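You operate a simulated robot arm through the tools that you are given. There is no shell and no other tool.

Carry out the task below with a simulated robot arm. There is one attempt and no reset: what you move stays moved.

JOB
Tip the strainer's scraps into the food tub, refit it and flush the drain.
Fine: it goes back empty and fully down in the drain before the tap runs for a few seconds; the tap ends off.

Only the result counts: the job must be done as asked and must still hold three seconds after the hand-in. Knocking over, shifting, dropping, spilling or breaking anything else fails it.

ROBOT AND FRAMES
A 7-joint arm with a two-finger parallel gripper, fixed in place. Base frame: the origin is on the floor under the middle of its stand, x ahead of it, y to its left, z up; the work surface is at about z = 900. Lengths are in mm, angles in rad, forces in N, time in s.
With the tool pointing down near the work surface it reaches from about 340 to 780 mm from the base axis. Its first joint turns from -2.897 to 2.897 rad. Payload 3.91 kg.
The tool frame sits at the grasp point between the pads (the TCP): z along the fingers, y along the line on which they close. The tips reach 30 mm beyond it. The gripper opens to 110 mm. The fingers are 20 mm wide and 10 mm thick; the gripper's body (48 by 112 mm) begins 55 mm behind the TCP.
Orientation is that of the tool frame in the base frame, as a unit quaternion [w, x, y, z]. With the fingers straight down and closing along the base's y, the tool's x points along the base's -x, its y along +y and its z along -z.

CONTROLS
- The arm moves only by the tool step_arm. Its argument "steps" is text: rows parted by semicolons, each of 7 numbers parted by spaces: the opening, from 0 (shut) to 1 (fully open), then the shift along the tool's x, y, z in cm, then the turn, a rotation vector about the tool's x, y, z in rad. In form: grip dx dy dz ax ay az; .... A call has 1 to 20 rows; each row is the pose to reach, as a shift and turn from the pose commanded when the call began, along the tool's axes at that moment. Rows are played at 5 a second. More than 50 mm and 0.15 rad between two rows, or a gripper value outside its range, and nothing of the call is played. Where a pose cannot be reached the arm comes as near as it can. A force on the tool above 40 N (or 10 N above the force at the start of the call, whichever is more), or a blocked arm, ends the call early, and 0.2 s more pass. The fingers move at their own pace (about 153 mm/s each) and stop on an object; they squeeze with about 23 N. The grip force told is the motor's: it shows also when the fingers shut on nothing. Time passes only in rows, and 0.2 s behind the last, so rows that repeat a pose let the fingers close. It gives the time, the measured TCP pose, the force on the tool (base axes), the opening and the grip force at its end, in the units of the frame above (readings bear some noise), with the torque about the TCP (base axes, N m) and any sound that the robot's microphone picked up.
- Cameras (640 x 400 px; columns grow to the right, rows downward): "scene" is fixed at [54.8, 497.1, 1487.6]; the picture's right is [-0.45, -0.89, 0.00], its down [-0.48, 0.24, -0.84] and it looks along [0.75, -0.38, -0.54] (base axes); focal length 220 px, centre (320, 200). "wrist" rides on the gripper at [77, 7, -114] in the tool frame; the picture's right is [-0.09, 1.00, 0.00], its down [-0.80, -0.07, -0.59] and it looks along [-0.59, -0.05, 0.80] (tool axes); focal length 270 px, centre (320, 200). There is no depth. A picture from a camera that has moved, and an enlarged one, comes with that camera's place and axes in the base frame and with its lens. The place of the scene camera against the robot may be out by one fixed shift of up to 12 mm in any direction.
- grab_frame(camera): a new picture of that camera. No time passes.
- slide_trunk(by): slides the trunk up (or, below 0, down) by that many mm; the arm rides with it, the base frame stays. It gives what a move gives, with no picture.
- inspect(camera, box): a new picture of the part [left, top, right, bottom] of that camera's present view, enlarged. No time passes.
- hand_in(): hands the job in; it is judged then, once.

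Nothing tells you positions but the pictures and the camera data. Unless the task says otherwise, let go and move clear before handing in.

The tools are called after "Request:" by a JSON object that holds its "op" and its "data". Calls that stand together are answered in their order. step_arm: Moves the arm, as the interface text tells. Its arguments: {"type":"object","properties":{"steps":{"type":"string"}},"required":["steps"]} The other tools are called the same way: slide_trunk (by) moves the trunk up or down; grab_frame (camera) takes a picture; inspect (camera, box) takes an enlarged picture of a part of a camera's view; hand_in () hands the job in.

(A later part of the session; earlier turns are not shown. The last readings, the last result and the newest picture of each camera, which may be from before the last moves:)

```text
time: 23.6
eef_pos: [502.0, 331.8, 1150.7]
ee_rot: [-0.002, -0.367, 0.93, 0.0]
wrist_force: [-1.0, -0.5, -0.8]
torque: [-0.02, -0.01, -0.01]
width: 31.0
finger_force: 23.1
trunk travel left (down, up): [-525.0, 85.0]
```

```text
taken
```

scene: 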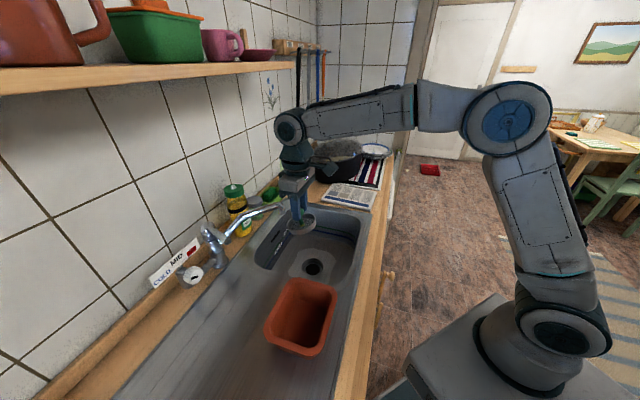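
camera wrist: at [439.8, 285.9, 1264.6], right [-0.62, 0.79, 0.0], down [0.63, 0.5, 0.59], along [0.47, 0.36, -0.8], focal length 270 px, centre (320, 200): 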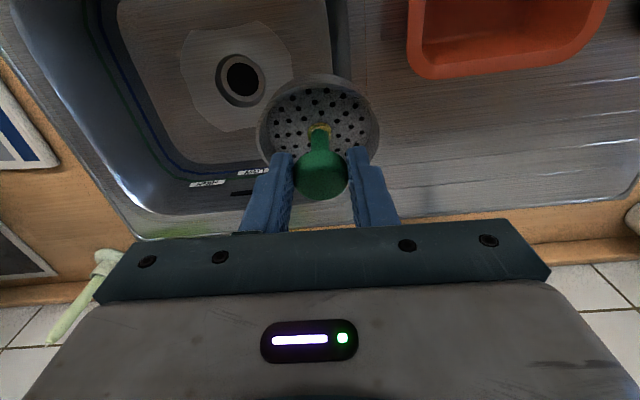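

Now I'll carry the strainer over the tub while yawing 90°, ending with the TCP slightly towards the drain side of the tub at z about 1130.

Request:
{"op": "step_arm", "data": {"steps": "0 0.66 1.2 0.2 0 0 0.14; 0 1.32 2.4 0.4 0 0 0.28; 0 1.98 3.6 0.6 0 0 0.42; 0 2.65 4.8 0.8 0 0 0.56; 0 3.3 6 1 0 0 0.70; 0 3.97 7.2 1.2 0 0 0.84; 0 4.63 8.4 1.4 0 0 0.98; 0 5.3 9.6 1.6 0 0 1.12; 0 5.95 10.8 1.8 0 0 1.26; 0 6.6 12 1.9 0 0 1.40; 0 7.28 13.13 2.0 0 0 1.55"}}

Request:
{"op": "grab_frame", "data": {"camera": "wrist"}}

Request:
{"op": "grab_frame", "data": {"camera": "scene"}}

```text
time: 26.0
eef_pos: [359.9, 377.4, 1132.3]
ee_rot: [0.001, 0.39, 0.921, 0.0]
wrist_force: [0.3, -0.2, -0.6]
torque: [0.0, -0.01, 0.01]
width: 30.9
finger_force: 23.5
trunk travel left (down, up): [-525.0, 85.0]
```

```text
taken
camera wrist: at [309.7, 437.6, 1246.5], right [0.78, 0.63, 0.0], down [0.51, -0.62, 0.59], along [0.37, -0.46, -0.8], focal length 270 px, centre (320, 200)
```

wrist: 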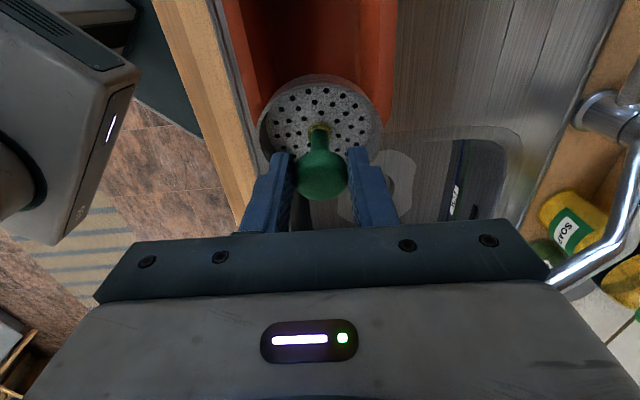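

```text
taken
```

scene: 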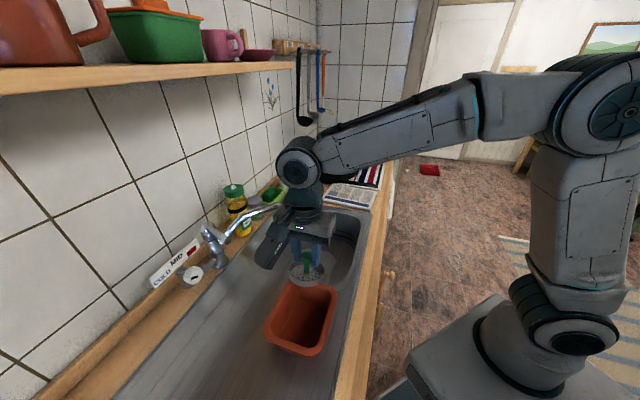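

The strainer is over the tub and aligned with it across its width. I'll tilt about 1.26 rad while lowering to z about 1070, then check before the final tip.

Request:
{"op": "step_arm", "data": {"steps": "0 0 0 0 0 0.12 0; 0 0 0 0 0 0.24 0; 0 0 0 0 0 0.36 0; 0 0 0 0 0 0.48 0; 0 0 0 0 0 0.60 0; 0 0 0 0 0 0.72 0; 0 0 0 1 0 0.84 0; 0 0 0 2.2 0 0.96 0; 0 0 0 3.5 0 1.08 0; 0 0 0 4.8 0 1.18 0; 0 0 0 6.2 0 1.26 0"}}

Request:
{"op": "grab_frame", "data": {"camera": "scene"}}

Request:
{"op": "inspect", "data": {"camera": "scene", "box": [240, 220, 370, 370]}}

Request:
{"op": "grab_frame", "data": {"camera": "wrist"}}

```text
time: 28.4
eef_pos: [359.7, 375.6, 1069.4]
ee_rot: [-0.543, 0.313, 0.744, 0.23]
wrist_force: [0.0, 1.2, -0.2]
torque: [-0.04, -0.03, 0.0]
width: 30.9
finger_force: 23.2
trunk travel left (down, up): [-525.0, 85.0]
```

```text
taken
```

scene: 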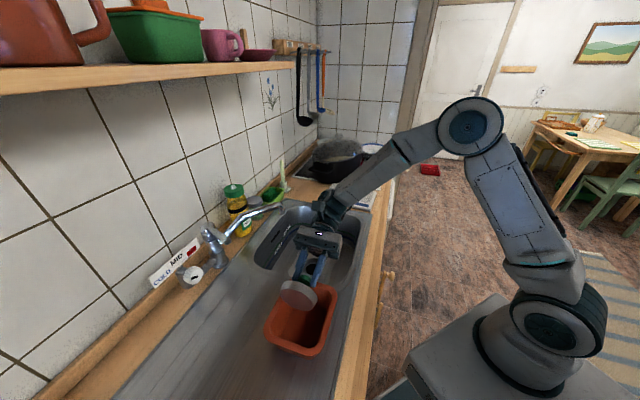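

```text
2.67 times, centred on (305, 295) of scene
camera zoom: at [54.8, 497.1, 1487.6], right [-0.45, -0.89, 0.0], down [-0.48, 0.24, -0.84], along [0.75, -0.38, -0.54], focal length 588 px, centre (360, -53)
```

zoom: 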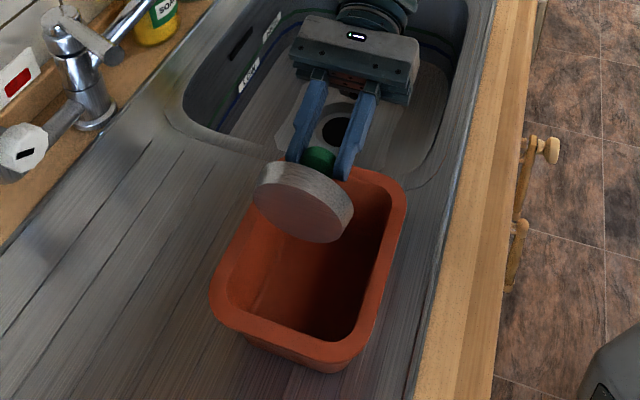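

```text
taken
camera wrist: at [423.8, 319.3, 1177.9], right [0.73, 0.68, -0.08], down [0.51, -0.63, -0.58], along [-0.44, 0.38, -0.81], focal length 270 px, centre (320, 200)
```

wrist: 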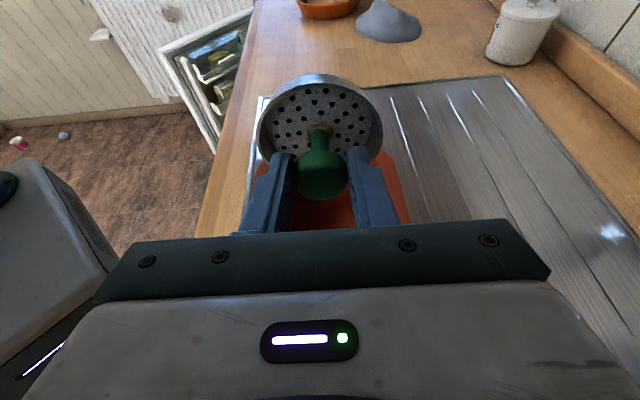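

The basket hangs over the open tub with the scrap still inside. I'll finish the tip to about 2.1 rad, hold, and look.

Request:
{"op": "step_arm", "data": {"steps": "0 0 0 0 0 0.12 0; 0 0 0 0 0 0.24 0; 0 0 0 0 0 0.36 0; 0 0 0 0 0 0.48 0; 0 0 0 0 0 0.60 0; 0 0 0 0 0 0.72 0; 0 0 0 0 0 0.84 0; 0 0 0 0 0 0.84 0; 0 0 0 0 0 0.84 0; 0 0 0 0 0 0.84 0"}}

Request:
{"op": "inspect", "data": {"camera": "scene", "box": [240, 220, 370, 370]}}

Request:
{"op": "inspect", "data": {"camera": "wrist", "box": [240, 60, 400, 220]}}

```text
time: 30.6
eef_pos: [359.6, 376.4, 1068.7]
ee_rot: [0.799, -0.193, -0.459, -0.337]
wrist_force: [-0.3, 0.0, -0.3]
torque: [-0.04, 0.01, -0.01]
width: 30.9
finger_force: 23.7
trunk travel left (down, up): [-525.0, 85.0]
```

```text
2.67 times, centred on (305, 295) of scene
camera zoom: at [54.8, 497.1, 1487.6], right [-0.45, -0.89, 0.0], down [-0.48, 0.24, -0.84], along [0.75, -0.38, -0.54], focal length 588 px, centre (360, -53)
```

zoom: 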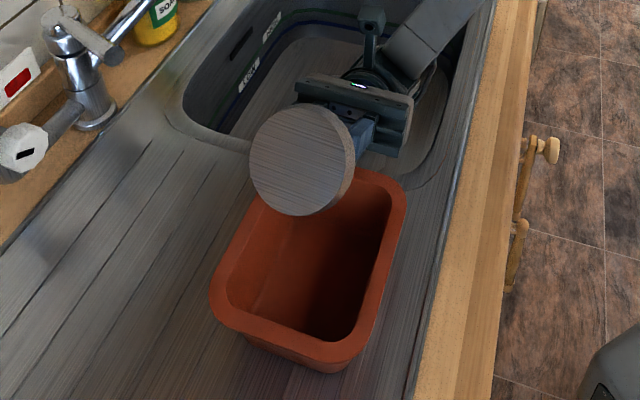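

```text
2.50 times, centred on (320, 140) of wrist
camera zoom: at [460.2, 283.7, 1077.7], right [0.68, 0.73, -0.08], down [0.03, -0.13, -0.99], along [-0.73, 0.68, -0.11], focal length 676 px, centre (320, 350)
```

zoom: 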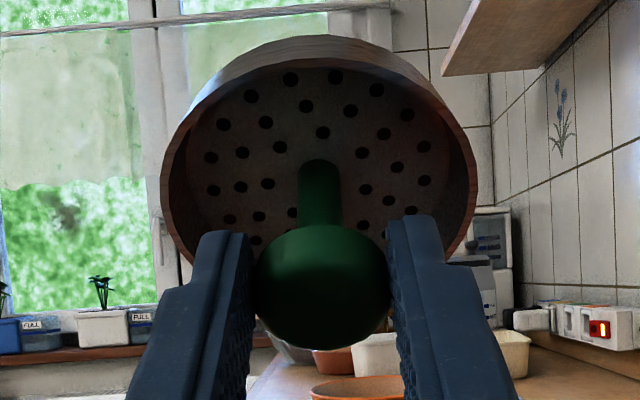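

The yellow clump is no longer visible at the post base. I'll give a small shake and tilt slightly further to be sure, then look for the scrap in the tub.

Request:
{"op": "step_arm", "data": {"steps": "0 1.2 0 0 0 0.1 0; 0 0 0 0 0 0.15 0; 0 1.2 0 0 0 0.05 0; 0 0 0 0 0 0.15 0; 0 0 0 0 0 0.15 0; 0 0 0 0 0 0 0; 0 0 0 0 0 -0.14 0; 0 0 0 0 0 -0.28 0; 0 0 0 0 0 -0.42 0; 0 0 0 0 0 -0.56 0; 0 0 0 0 0 -0.70 0; 0 0 0 0 0 -0.84 0"}}

Request:
{"op": "inspect", "data": {"camera": "wrist", "box": [240, 60, 400, 220]}}

Request:
{"op": "inspect", "data": {"camera": "scene", "box": [240, 220, 370, 370]}}

```text
time: 33.2
eef_pos: [359.1, 376.8, 1067.4]
ee_rot: [-0.541, 0.315, 0.745, 0.229]
wrist_force: [0.3, 0.0, -0.3]
torque: [-0.01, -0.05, 0.01]
width: 30.6
finger_force: 23.0
trunk travel left (down, up): [-525.0, 85.0]
```

```text
2.50 times, centred on (320, 140) of wrist
camera zoom: at [423.4, 321.0, 1177.4], right [0.73, 0.68, -0.08], down [0.52, -0.63, -0.58], along [-0.44, 0.38, -0.81], focal length 676 px, centre (320, 350)
```

zoom: 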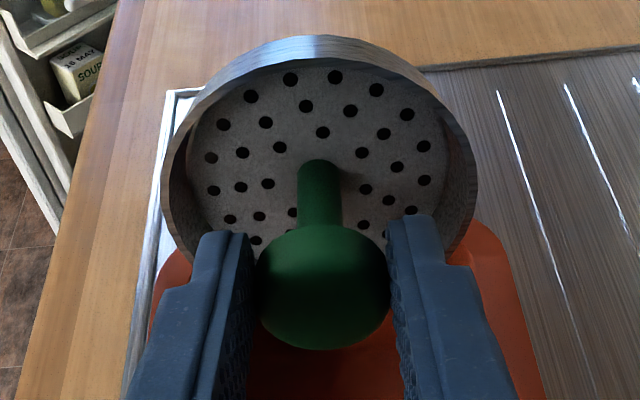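

```text
2.67 times, centred on (305, 295) of scene
camera zoom: at [54.8, 497.1, 1487.6], right [-0.45, -0.89, 0.0], down [-0.48, 0.24, -0.84], along [0.75, -0.38, -0.54], focal length 588 px, centre (360, -53)
```

zoom: 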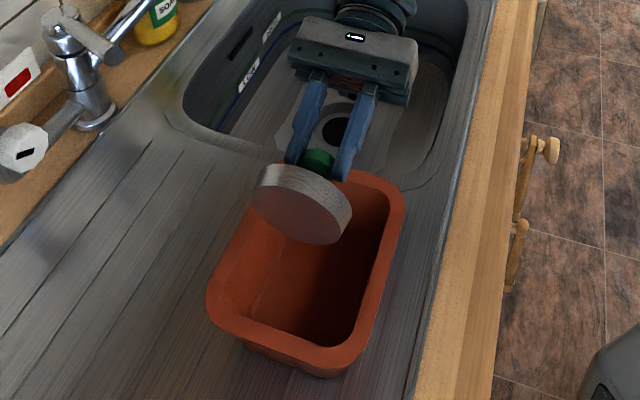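

The basket looks empty. I'll zoom into the tub for the scrap and compare the tub's position with the earlier pictures.

Request:
{"op": "inspect", "data": {"camera": "scene", "box": [270, 290, 340, 345]}}

Request:
{"op": "inspect", "data": {"camera": "scene", "box": [200, 250, 400, 400]}}

Request:
{"op": "inspect", "data": {"camera": "wrist", "box": [280, 110, 360, 170]}}

```text
7.27 times, centred on (305, 318) of scene
camera zoom: at [54.8, 497.1, 1487.6], right [-0.45, -0.89, 0.0], down [-0.48, 0.24, -0.84], along [0.75, -0.38, -0.54], focal length 1603 px, centre (429, -654)
```

zoom: 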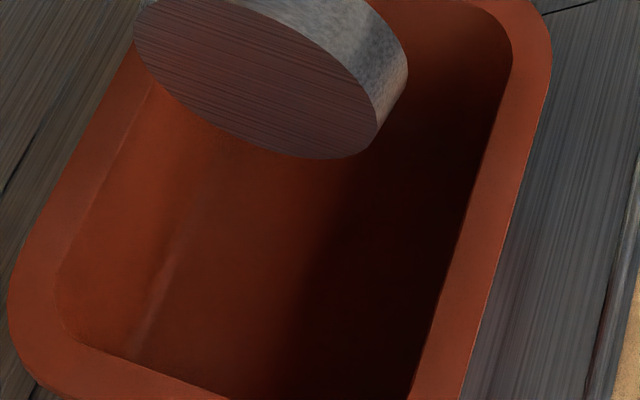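

```text
2.67 times, centred on (300, 325) of scene
camera zoom: at [54.8, 497.1, 1487.6], right [-0.45, -0.89, 0.0], down [-0.48, 0.24, -0.84], along [0.75, -0.38, -0.54], focal length 588 px, centre (373, -133)
```

zoom: 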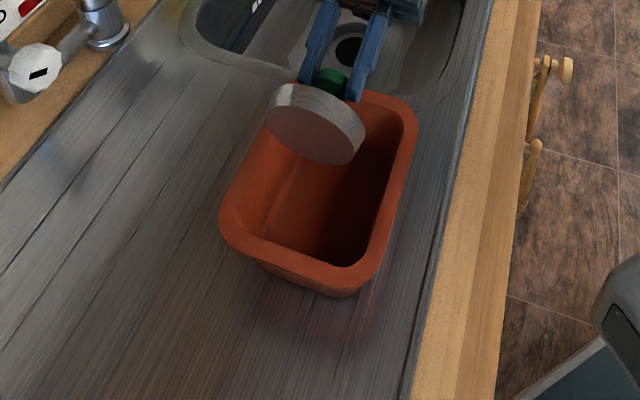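

```text
6.67 times, centred on (320, 140) of wrist
camera zoom: at [423.4, 321.0, 1177.4], right [0.73, 0.68, -0.08], down [0.52, -0.63, -0.58], along [-0.44, 0.38, -0.81], focal length 1802 px, centre (320, 600)
```

zoom: 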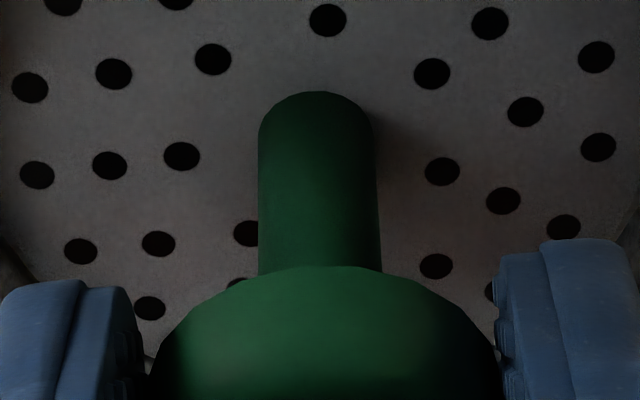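

I don't see the scrap from this angle, and the tub seems to have moved at most 2–3 mm. I'll raise first to get clear of the rim, untilt, then look into the tub from above.

Request:
{"op": "step_arm", "data": {"steps": "0 2.95 0 -0.95 0 0 0; 0 5.89 0 -1.91 0 0 0; 0 7.5 0 -2.4 0 -0.13 0; 0 7.5 0 -2.4 0 -0.26 0; 0 7.5 0 -2.4 0 -0.39 0; 0 7.5 0 -2.4 0 -0.52 0; 0 7.5 0 -2.4 0 -0.65 0; 0 7.5 0 -2.4 0 -0.78 0; 0 7.5 0 -2.4 0 -0.91 0; 0 7.5 0 -2.4 0 -1.04 0; 0 7.5 0 -2.4 0 -1.16 0; 0 7.5 0 -2.4 0 -1.26 0"}}

Request:
{"op": "grab_frame", "data": {"camera": "wrist"}}

Request:
{"op": "inspect", "data": {"camera": "scene", "box": [200, 250, 400, 400]}}

```text
time: 35.8
eef_pos: [358.3, 377.1, 1147.2]
ee_rot: [0.001, 0.39, 0.921, 0.0]
wrist_force: [0.4, 0.4, -0.2]
torque: [-0.02, -0.01, -0.01]
width: 30.8
finger_force: 22.7
trunk travel left (down, up): [-525.0, 85.0]
```

```text
taken
camera wrist: at [309.0, 438.3, 1262.4], right [0.78, 0.63, 0.0], down [0.51, -0.62, 0.6], along [0.38, -0.46, -0.8], focal length 270 px, centre (320, 200)
```

wrist: 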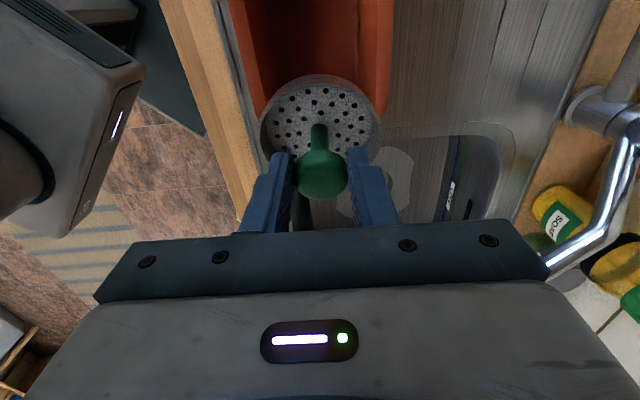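

```text
2.67 times, centred on (300, 325) of scene
camera zoom: at [54.8, 497.1, 1487.6], right [-0.45, -0.89, 0.0], down [-0.48, 0.24, -0.84], along [0.75, -0.38, -0.54], focal length 588 px, centre (373, -133)
```

zoom: 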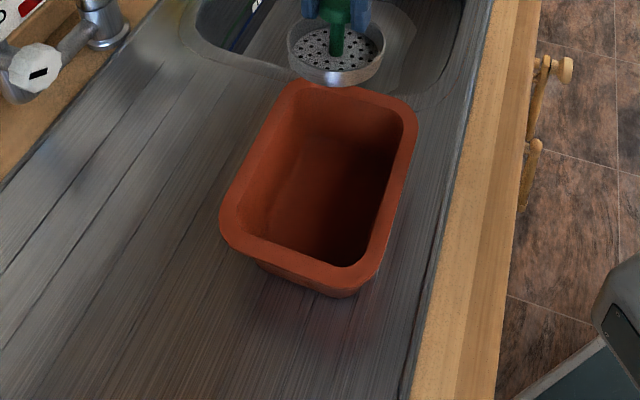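

The basket is visibly empty now. I'll swing back towards the drain, facing the wall from further back, so the wrist camera can look down into the tub and the sink.

Request:
{"op": "step_arm", "data": {"steps": "0 -1.2 -0.1 -0.5 0 0 -0.14; 0 -2.4 -0.2 -1 0 0 -0.28; 0 -3.6 -0.3 -1.5 0 0 -0.42; 0 -4.8 -0.4 -2 0 0 -0.56; 0 -6 -0.5 -2.5 0 0 -0.70; 0 -7.2 -0.6 -3 0 0 -0.84; 0 -8.4 -0.7 -3.5 0 0 -0.98; 0 -9.6 -0.8 -4 0 0 -1.12; 0 -10.8 -0.9 -4.5 0 0 -1.26; 0 -12 -0.95 -5 0 0 -1.40; 0 -13.1 -1 -5.3 0 0 -1.55"}}

Request:
{"op": "grab_frame", "data": {"camera": "wrist"}}

Request:
{"op": "inspect", "data": {"camera": "wrist", "box": [380, 0, 640, 200]}}

```text
time: 38.2
eef_pos: [444.2, 275.4, 1200.5]
ee_rot: [0.001, -0.367, 0.93, 0.0]
wrist_force: [0.6, -0.1, -0.8]
torque: [0.0, 0.0, 0.02]
width: 30.6
finger_force: 22.9
trunk travel left (down, up): [-525.0, 85.0]
```

```text
taken
camera wrist: at [382.2, 228.6, 1315.4], right [-0.62, 0.79, 0.0], down [0.63, 0.5, 0.59], along [0.47, 0.37, -0.8], focal length 270 px, centre (320, 200)
```

wrist: 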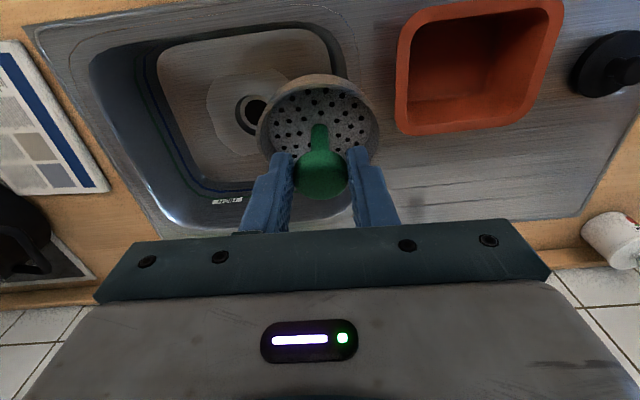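

```text
2.00 times, centred on (510, 100) of wrist
camera zoom: at [382.2, 228.6, 1315.4], right [-0.62, 0.79, 0.0], down [0.63, 0.5, 0.59], along [0.47, 0.37, -0.8], focal length 541 px, centre (-60, 400)
```

zoom: 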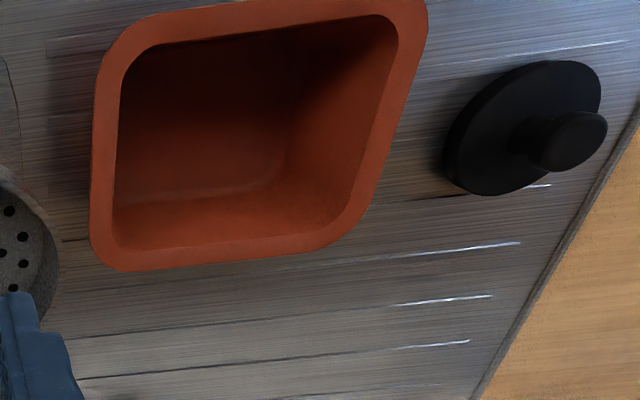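

I can't see the scrap from this angle because the near walls hide part of the tub floor. I'll search the bowl and surroundings, then take a straight-down look into the tub.

Request:
{"op": "inspect", "data": {"camera": "scene", "box": [240, 190, 380, 290]}}

Request:
{"op": "inspect", "data": {"camera": "scene", "box": [270, 275, 340, 345]}}

Request:
{"op": "inspect", "data": {"camera": "wrist", "box": [250, 60, 400, 210]}}

Request:
{"op": "inspect", "data": {"camera": "wrist", "box": [400, 0, 560, 140]}}

```text
4.00 times, centred on (310, 240) of scene
camera zoom: at [54.8, 497.1, 1487.6], right [-0.45, -0.89, 0.0], down [-0.48, 0.24, -0.84], along [0.75, -0.38, -0.54], focal length 882 px, centre (360, 40)
```

zoom: 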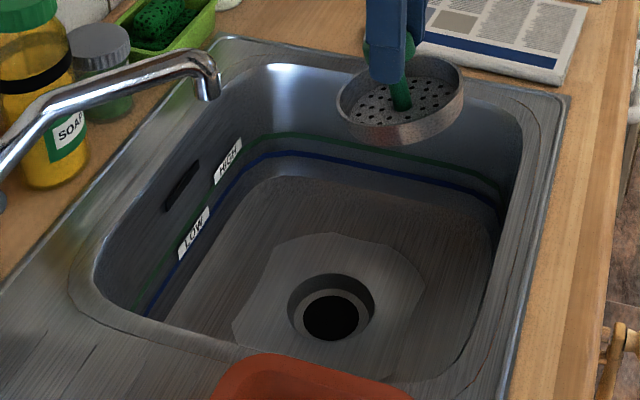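

```text
5.71 times, centred on (305, 310) of scene
camera zoom: at [54.8, 497.1, 1487.6], right [-0.45, -0.89, 0.0], down [-0.48, 0.24, -0.84], along [0.75, -0.38, -0.54], focal length 1260 px, centre (406, -429)
```

zoom: 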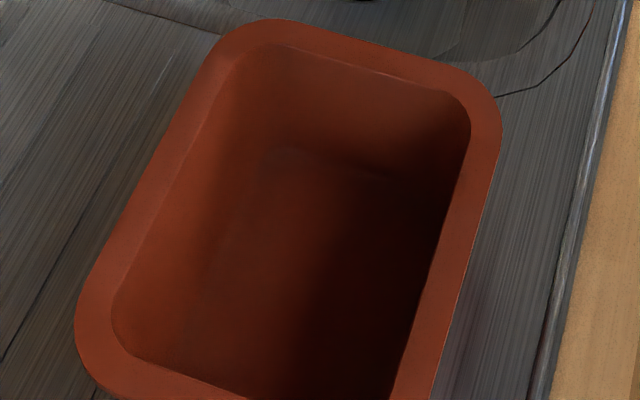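

```text
2.67 times, centred on (325, 135) of wrist
camera zoom: at [382.2, 228.6, 1315.4], right [-0.62, 0.79, 0.0], down [0.63, 0.5, 0.59], along [0.47, 0.37, -0.8], focal length 721 px, centre (307, 373)
```

zoom: 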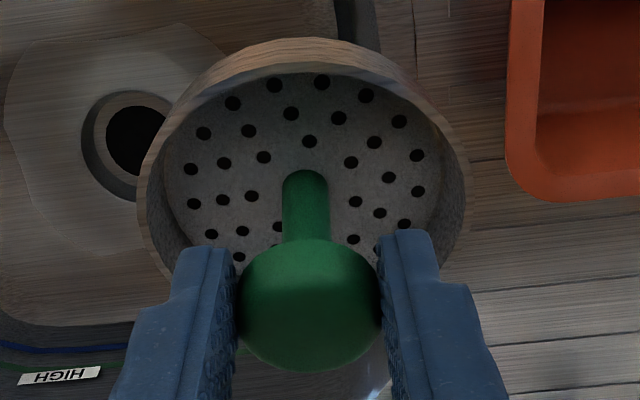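

```text
2.86 times, centred on (480, 70) of wrist
camera zoom: at [382.2, 228.6, 1315.4], right [-0.62, 0.79, 0.0], down [0.63, 0.5, 0.59], along [0.47, 0.37, -0.8], focal length 772 px, centre (-137, 571)
```

zoom: 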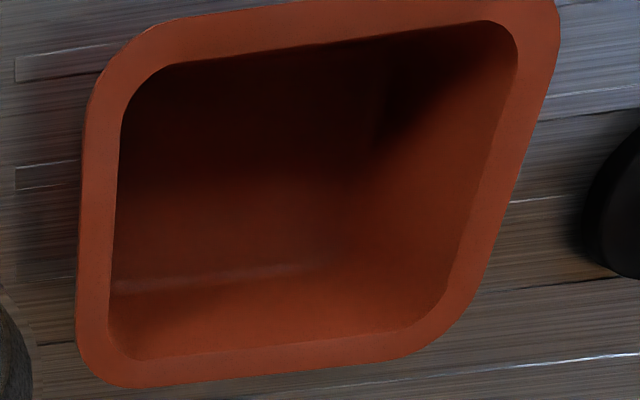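

The basket is empty and nothing is lying in the bowl. I'll now angle the camera straight down next to the tub to see its whole floor.

Request:
{"op": "step_arm", "data": {"steps": "0 -0.15 0.9 0.3 0 0.126 0; 0 -0.3 1.8 0.6 0 0.252 0; 0 -0.45 2.7 0.9 0 0.378 0; 0 -0.6 3.6 1.2 0 0.504 0; 0 -0.71 4.41 1.5 0 0.63 0"}}

Request:
{"op": "grab_frame", "data": {"camera": "wrist"}}

Request:
{"op": "inspect", "data": {"camera": "wrist", "box": [340, 100, 540, 260]}}

```text
time: 39.4
eef_pos: [421.0, 307.6, 1187.2]
ee_rot: [-0.26, -0.352, 0.893, -0.103]
wrist_force: [-0.6, -0.3, -0.9]
torque: [0.04, -0.02, -0.03]
width: 30.5
finger_force: 23.0
out of reach, approached as far as the arm can: row 5
trunk travel left (down, up): [-525.0, 85.0]
```

```text
taken
camera wrist: at [412.4, 312.0, 1325.8], right [-0.63, 0.78, -0.05], down [0.78, 0.63, 0.07], along [0.08, 0.01, -1.0], focal length 270 px, centre (320, 200)
```

wrist: 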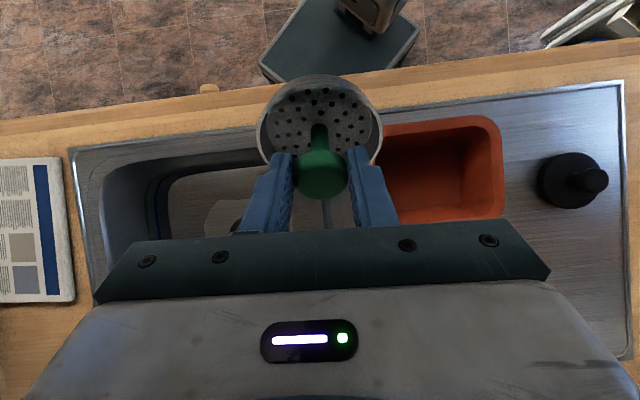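

```text
2.50 times, centred on (440, 180) of wrist
camera zoom: at [412.4, 312.0, 1325.8], right [-0.63, 0.78, -0.05], down [0.78, 0.63, 0.07], along [0.08, 0.01, -1.0], focal length 676 px, centre (20, 250)
```

zoom: 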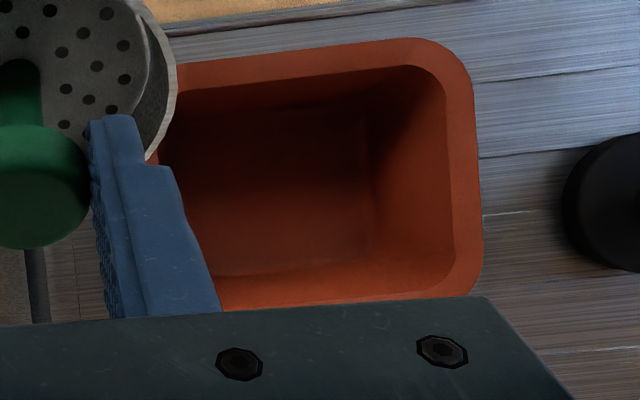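

Request:
{"op": "inspect", "data": {"camera": "wrist", "box": [370, 115, 510, 225]}}

Request:
{"op": "inspect", "data": {"camera": "scene", "box": [240, 140, 380, 260]}}

Request:
{"op": "inspect", "data": {"camera": "wrist", "box": [60, 90, 300, 260]}}

Request:
{"op": "inspect", "data": {"camera": "wrist", "box": [240, 60, 400, 220]}}

```text
3.64 times, centred on (440, 170) of wrist
camera zoom: at [412.4, 312.0, 1325.8], right [-0.63, 0.78, -0.05], down [0.78, 0.63, 0.07], along [0.08, 0.01, -1.0], focal length 983 px, centre (-116, 309)
```

zoom: 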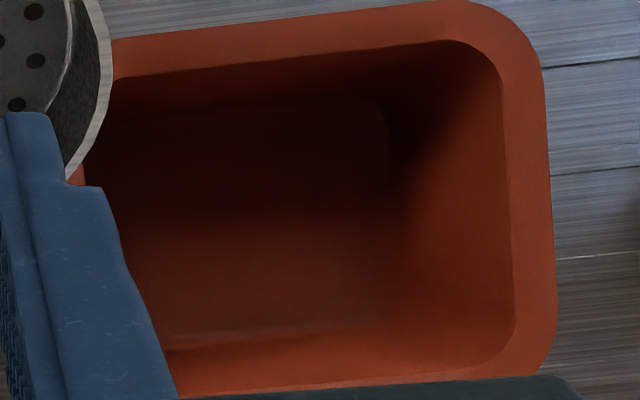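

```text
3.33 times, centred on (310, 200) of scene
camera zoom: at [54.8, 497.1, 1487.6], right [-0.45, -0.89, 0.0], down [-0.48, 0.24, -0.84], along [0.75, -0.38, -0.54], focal length 735 px, centre (353, 200)
```

zoom: 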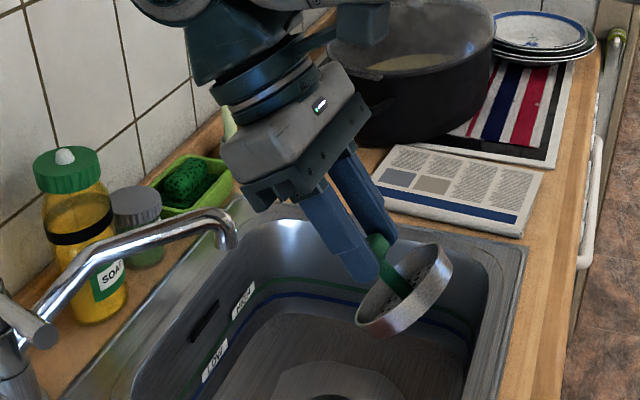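

```text
2.35 times, centred on (180, 175) of wrist
camera zoom: at [412.4, 312.0, 1325.8], right [-0.63, 0.78, -0.05], down [0.78, 0.63, 0.07], along [0.08, 0.01, -1.0], focal length 636 px, centre (649, 259)
```

zoom: 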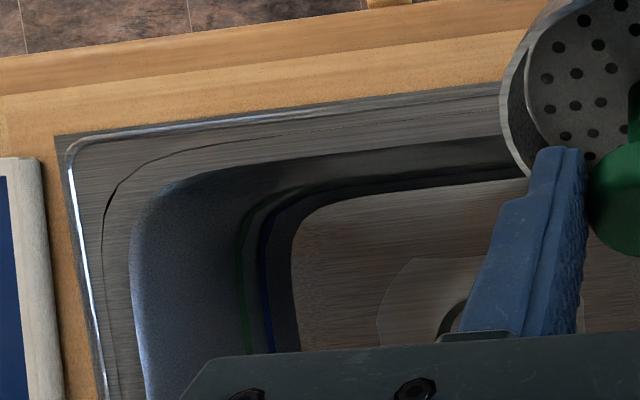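

```text
2.50 times, centred on (320, 140) of wrist
camera zoom: at [412.4, 312.0, 1325.8], right [-0.63, 0.78, -0.05], down [0.78, 0.63, 0.07], along [0.08, 0.01, -1.0], focal length 676 px, centre (320, 350)
```

zoom: 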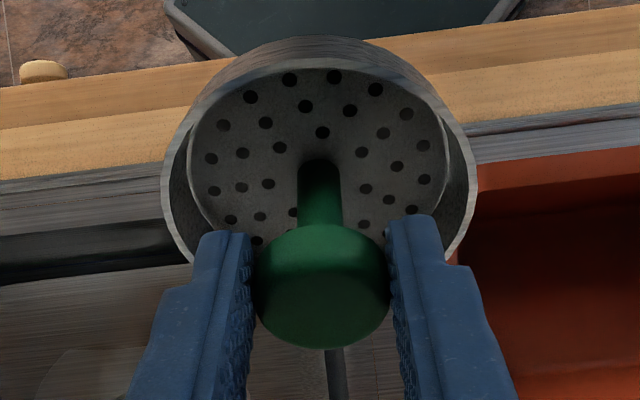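

The visible part of the tub floor shows nothing, but the strip on the drain side is hidden by my finger. I'll shift sideways so the whole tub is in view.

Request:
{"op": "step_arm", "data": {"steps": "0 0 -2 0 0 -0.04 0; 0 0 -4 0 0 -0.08 0; 0 0 -6.5 0 0 -0.1 0"}}

Request:
{"op": "grab_frame", "data": {"camera": "wrist"}}

Request:
{"op": "inspect", "data": {"camera": "wrist", "box": [370, 80, 550, 230]}}

```text
time: 40.2
eef_pos: [464.3, 260.9, 1186.3]
ee_rot: [-0.216, -0.357, 0.905, -0.085]
wrist_force: [-0.2, 0.5, -0.9]
torque: [0.02, -0.01, 0.0]
width: 30.8
finger_force: 23.6
trunk travel left (down, up): [-525.0, 85.0]
```

```text
taken
camera wrist: at [445.9, 255.1, 1323.5], right [-0.62, 0.78, -0.04], down [0.77, 0.62, 0.17], along [0.16, 0.08, -0.98], focal length 270 px, centre (320, 200)
```

wrist: 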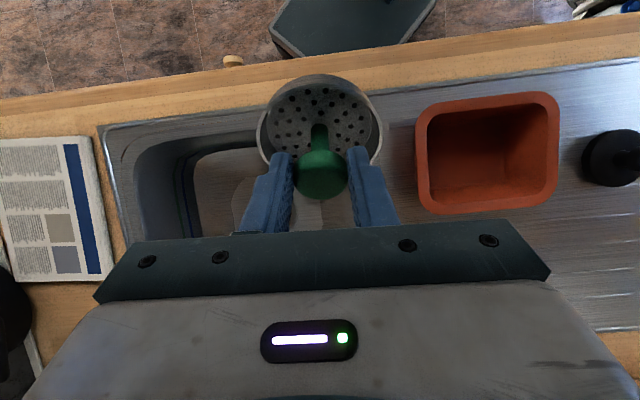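

```text
2.67 times, centred on (460, 155) of wrist
camera zoom: at [445.9, 255.1, 1323.5], right [-0.62, 0.78, -0.04], down [0.77, 0.62, 0.17], along [0.16, 0.08, -0.98], focal length 721 px, centre (-53, 320)
```

zoom: 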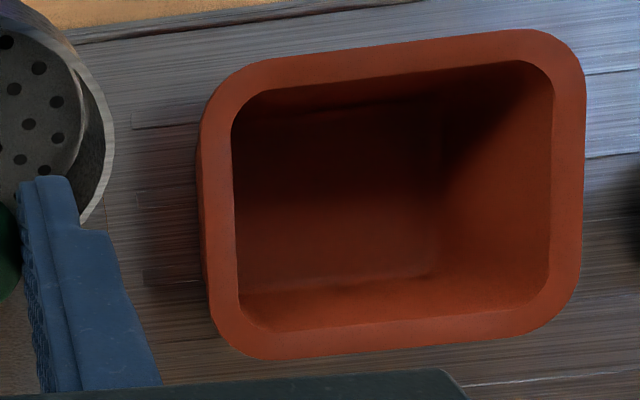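

Request:
{"op": "inspect", "data": {"camera": "scene", "box": [290, 280, 338, 310]}}

Request:
{"op": "inspect", "data": {"camera": "scene", "box": [290, 305, 338, 335]}}

Request:
{"op": "inspect", "data": {"camera": "scene", "box": [265, 300, 313, 330]}}

Request:
{"op": "inspect", "data": {"camera": "scene", "box": [280, 265, 360, 325]}}

```text
13.33 times, centred on (314, 295) of scene
camera zoom: at [54.8, 497.1, 1487.6], right [-0.45, -0.89, 0.0], down [-0.48, 0.24, -0.84], along [0.75, -0.38, -0.54], focal length 2939 px, centre (400, -1067)
```

zoom: 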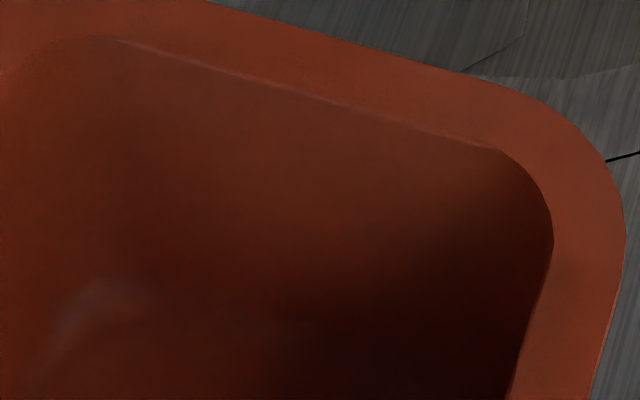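

```text
13.33 times, centred on (314, 320) of scene
camera zoom: at [54.8, 497.1, 1487.6], right [-0.45, -0.89, 0.0], down [-0.48, 0.24, -0.84], along [0.75, -0.38, -0.54], focal length 2939 px, centre (400, -1400)
```

zoom: 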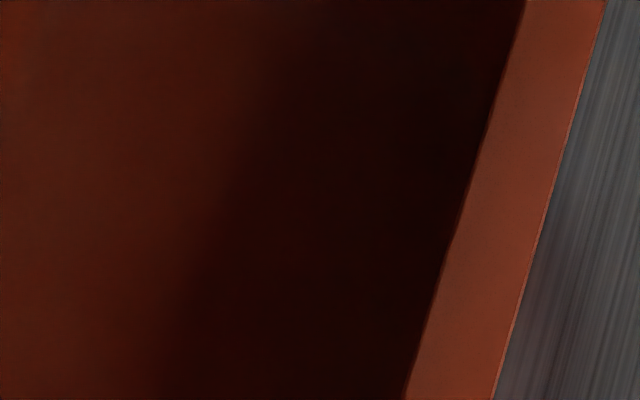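

```text
13.33 times, centred on (289, 315) of scene
camera zoom: at [54.8, 497.1, 1487.6], right [-0.45, -0.89, 0.0], down [-0.48, 0.24, -0.84], along [0.75, -0.38, -0.54], focal length 2939 px, centre (733, -1333)
```

zoom: 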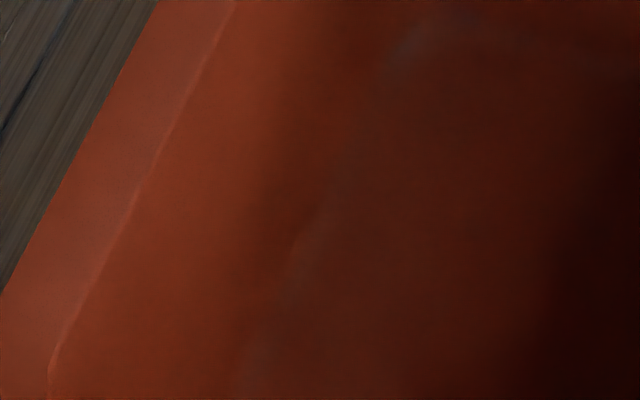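

```text
6.67 times, centred on (320, 295) of scene
camera zoom: at [54.8, 497.1, 1487.6], right [-0.45, -0.89, 0.0], down [-0.48, 0.24, -0.84], along [0.75, -0.38, -0.54], focal length 1470 px, centre (320, -433)
```

zoom: 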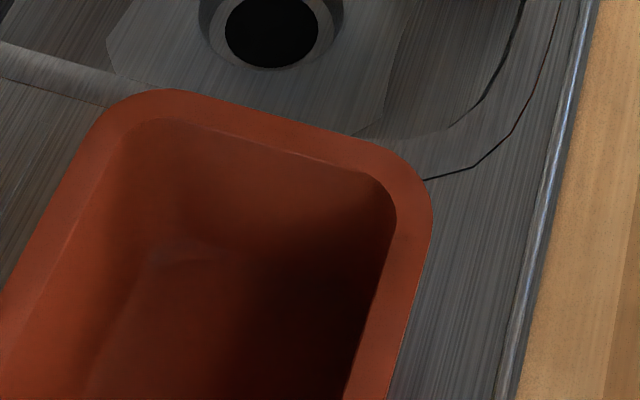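

The tub looks empty, so the scrap may have ended up elsewhere or still be clinging to the hand. I'll search the hand, the bowl and the drainboard.

Request:
{"op": "grab_frame", "data": {"camera": "scene"}}

Request:
{"op": "inspect", "data": {"camera": "scene", "box": [250, 150, 390, 250]}}

Request:
{"op": "inspect", "data": {"camera": "scene", "box": [120, 260, 280, 400]}}

Request:
{"op": "inspect", "data": {"camera": "scene", "box": [320, 230, 480, 400]}}

Request:
{"op": "inspect", "data": {"camera": "wrist", "box": [80, 60, 400, 260]}}

```text
taken
```

scene: 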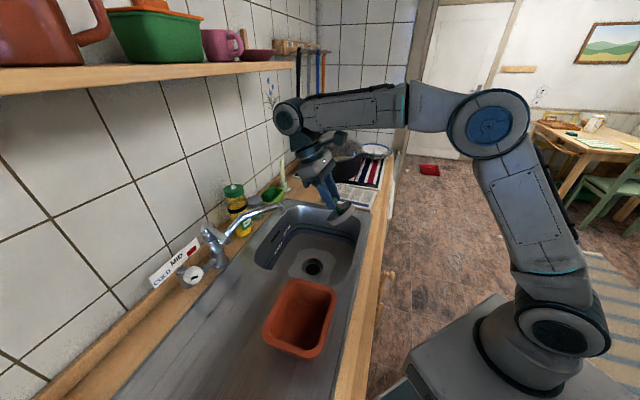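

```text
4.00 times, centred on (320, 200) of scene
camera zoom: at [54.8, 497.1, 1487.6], right [-0.45, -0.89, 0.0], down [-0.48, 0.24, -0.84], along [0.75, -0.38, -0.54], focal length 882 px, centre (320, 200)
```

zoom: 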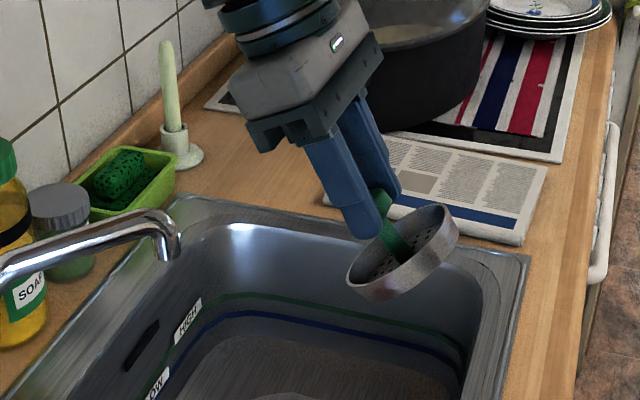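

```text
2.86 times, centred on (200, 330) of scene
camera zoom: at [54.8, 497.1, 1487.6], right [-0.45, -0.89, 0.0], down [-0.48, 0.24, -0.84], along [0.75, -0.38, -0.54], focal length 630 px, centre (663, -171)
```

zoom: 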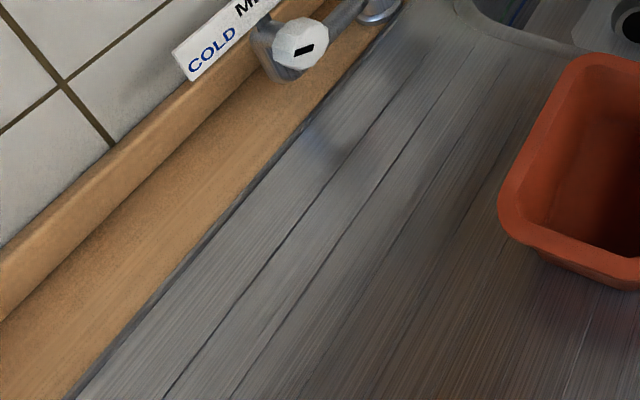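

```text
2.35 times, centred on (400, 315) of scene
camera zoom: at [54.8, 497.1, 1487.6], right [-0.45, -0.89, 0.0], down [-0.48, 0.24, -0.84], along [0.75, -0.38, -0.54], focal length 519 px, centre (132, -71)
```

zoom: 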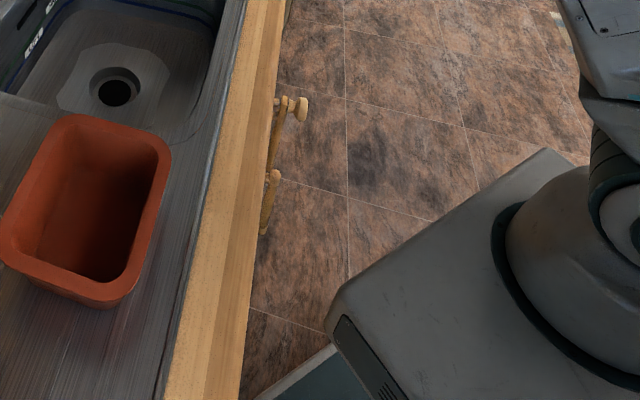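

```text
2.00 times, centred on (240, 160) of wrist
camera zoom: at [445.9, 255.1, 1323.5], right [-0.62, 0.78, -0.04], down [0.77, 0.62, 0.17], along [0.16, 0.08, -0.98], focal length 541 px, centre (480, 280)
```

zoom: 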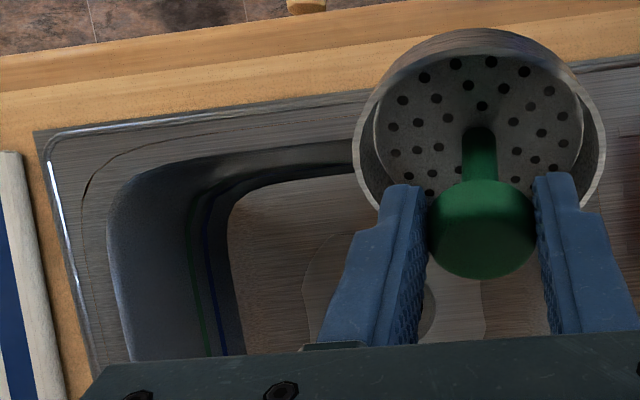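

Request:
{"op": "inspect", "data": {"camera": "wrist", "box": [425, 100, 485, 150]}}

Request:
{"op": "inspect", "data": {"camera": "wrist", "box": [425, 140, 485, 190]}}

Request:
{"op": "inspect", "data": {"camera": "wrist", "box": [475, 95, 545, 150]}}

Request:
{"op": "inspect", "data": {"camera": "wrist", "box": [475, 140, 545, 200]}}

```text
8.00 times, centred on (455, 125) of wrist
camera zoom: at [445.9, 255.1, 1323.5], right [-0.62, 0.78, -0.04], down [0.77, 0.62, 0.17], along [0.16, 0.08, -0.98], focal length 2162 px, centre (-760, 800)
```

zoom: 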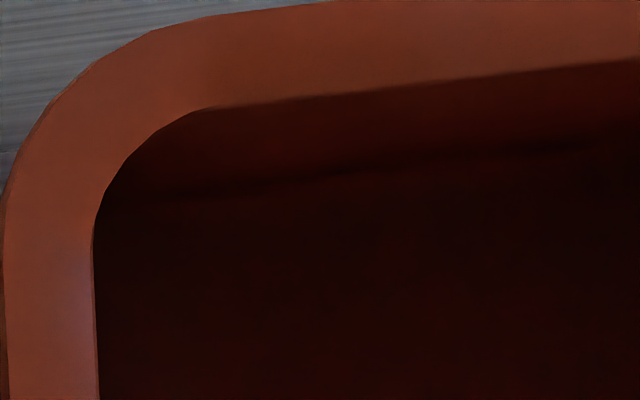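

```text
8.00 times, centred on (455, 165) of wrist
camera zoom: at [445.9, 255.1, 1323.5], right [-0.62, 0.78, -0.04], down [0.77, 0.62, 0.17], along [0.16, 0.08, -0.98], focal length 2162 px, centre (-760, 480)
```

zoom: 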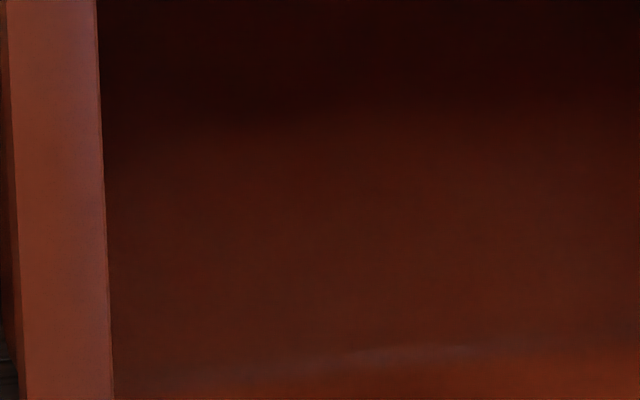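

```text
7.27 times, centred on (510, 122) of wrist
camera zoom: at [445.9, 255.1, 1323.5], right [-0.62, 0.78, -0.04], down [0.77, 0.62, 0.17], along [0.16, 0.08, -0.98], focal length 1966 px, centre (-1062, 764)
```

zoom: 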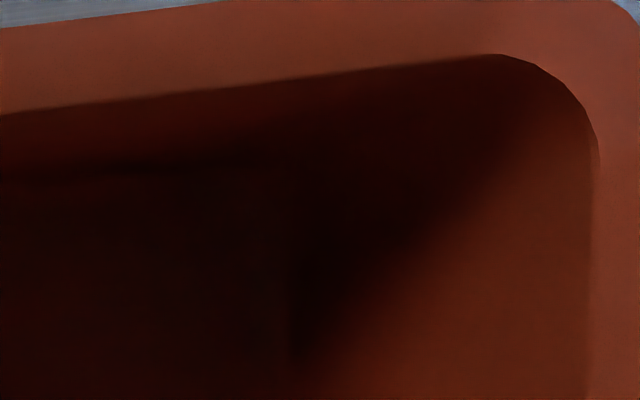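

```text
6.67 times, centred on (510, 170) of wrist
camera zoom: at [445.9, 255.1, 1323.5], right [-0.62, 0.78, -0.04], down [0.77, 0.62, 0.17], along [0.16, 0.08, -0.98], focal length 1802 px, centre (-947, 400)
```

zoom: 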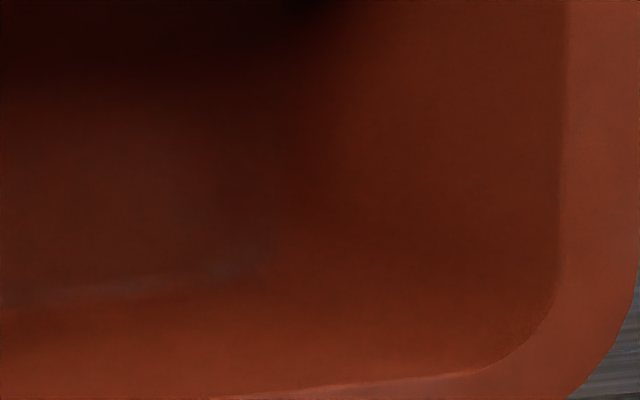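

No scrap is visible on most of the tub floor; only a strip along the drain-side wall stays hidden from here. I'll slide to the other side of the tub and look back at that strip.

Request:
{"op": "step_arm", "data": {"steps": "0 0 4.1 0 0 0 0; 0 0 8.2 0 0 0 0; 0 0 12.3 0 0 0 0; 0 0 16.4 0 0 0 0; 0 0 20.5 0 0 0 0; 0 0 24.6 0 0 0 0; 0 0 28.7 0 0 0 0; 0 0 32.8 0 0 0 0; 0 0 36.7 0 0 0 0"}}

Request:
{"op": "grab_frame", "data": {"camera": "wrist"}}

Request:
{"op": "inspect", "data": {"camera": "wrist", "box": [100, 80, 290, 230]}}

```text
time: 42.2
eef_pos: [215.7, 532.4, 1185.1]
ee_rot: [-0.215, -0.357, 0.905, -0.086]
wrist_force: [0.1, 0.1, -0.3]
torque: [-0.02, -0.01, 0.01]
width: 30.9
finger_force: 23.0
trunk travel left (down, up): [-525.0, 85.0]
```

```text
taken
camera wrist: at [197.5, 526.6, 1322.7], right [-0.62, 0.78, -0.04], down [0.77, 0.62, 0.17], along [0.16, 0.07, -0.98], focal length 270 px, centre (320, 200)
```

wrist: 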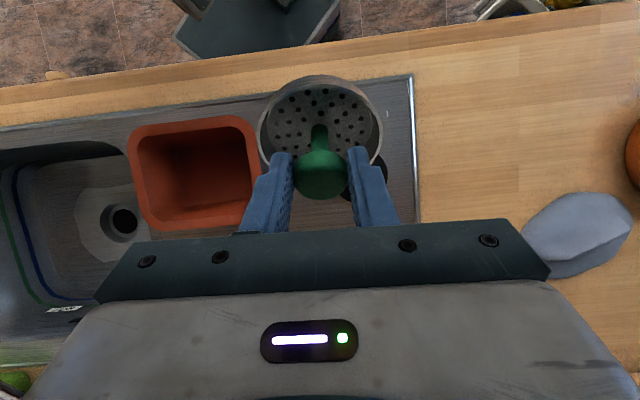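

```text
2.67 times, centred on (195, 155) of wrist
camera zoom: at [197.5, 526.6, 1322.7], right [-0.62, 0.78, -0.04], down [0.77, 0.62, 0.17], along [0.16, 0.07, -0.98], focal length 721 px, centre (653, 320)
```

zoom: 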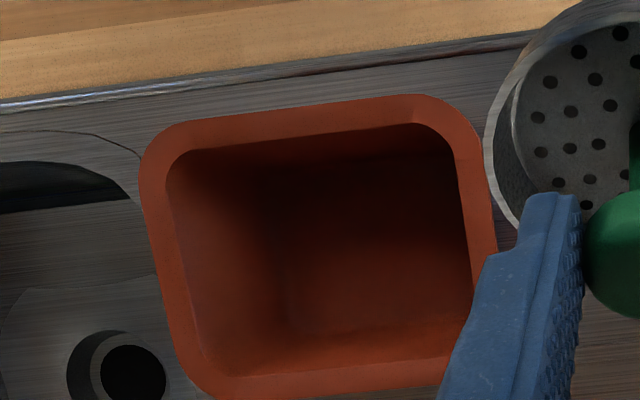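

The tub floor is clearly empty from this side, so the scrap either is still hidden in the basket behind the cap and fingers or fell elsewhere. I'll check the basket from the scene camera.

Request:
{"op": "grab_frame", "data": {"camera": "scene"}}

Request:
{"op": "inspect", "data": {"camera": "wrist", "box": [240, 60, 400, 220]}}

```text
taken
```

scene: 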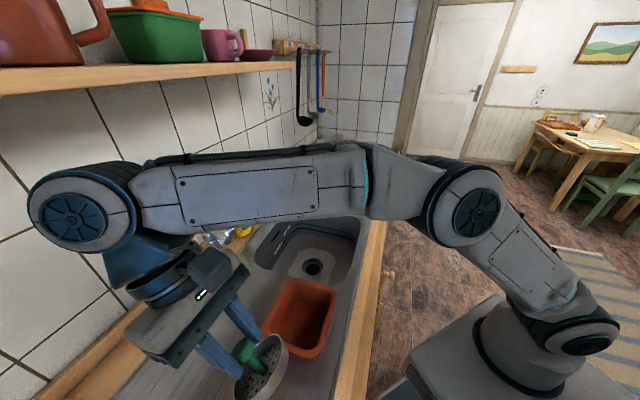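

```text
2.50 times, centred on (320, 140) of wrist
camera zoom: at [197.5, 526.6, 1322.7], right [-0.62, 0.78, -0.04], down [0.77, 0.62, 0.17], along [0.16, 0.07, -0.98], focal length 676 px, centre (320, 350)
```

zoom: 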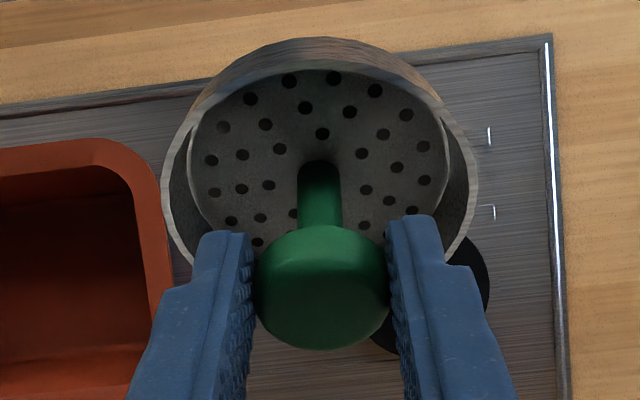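

Now the strainer is close to the scene camera, so I'll zoom in on its basket and the hand.

Request:
{"op": "inspect", "data": {"camera": "scene", "box": [220, 320, 300, 400]}}

Request:
{"op": "inspect", "data": {"camera": "scene", "box": [110, 230, 300, 400]}}

Request:
{"op": "inspect", "data": {"camera": "scene", "box": [250, 210, 370, 300]}}

```text
5.00 times, centred on (260, 360) of scene
camera zoom: at [54.8, 497.1, 1487.6], right [-0.45, -0.89, 0.0], down [-0.48, 0.24, -0.84], along [0.75, -0.38, -0.54], focal length 1102 px, centre (620, -600)
```

zoom: 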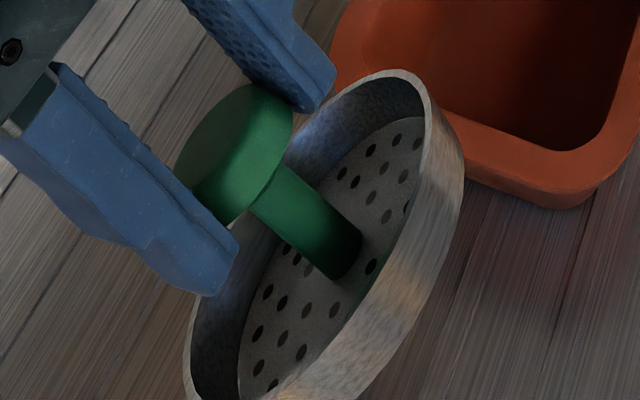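

```text
2.35 times, centred on (205, 315) of scene
camera zoom: at [54.8, 497.1, 1487.6], right [-0.45, -0.89, 0.0], down [-0.48, 0.24, -0.84], along [0.75, -0.38, -0.54], focal length 519 px, centre (591, -71)
```

zoom: 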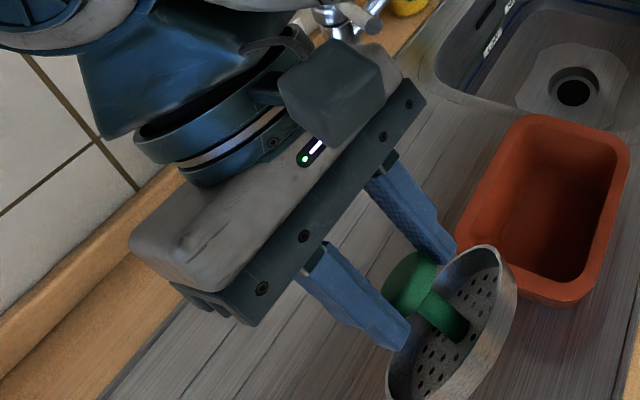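

```text
4.44 times, centred on (310, 255) of scene
camera zoom: at [54.8, 497.1, 1487.6], right [-0.45, -0.89, 0.0], down [-0.48, 0.24, -0.84], along [0.75, -0.38, -0.54], focal length 980 px, centre (364, -44)
```

zoom: 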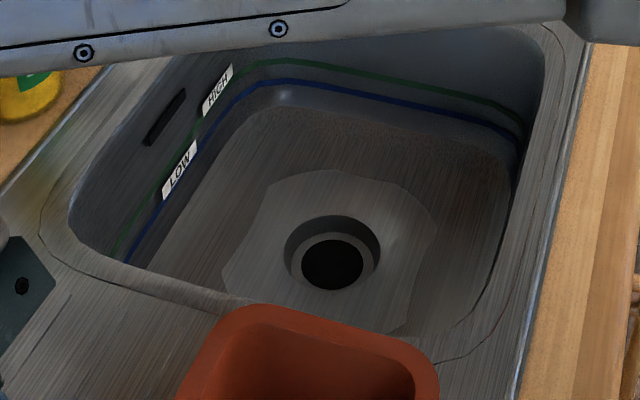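

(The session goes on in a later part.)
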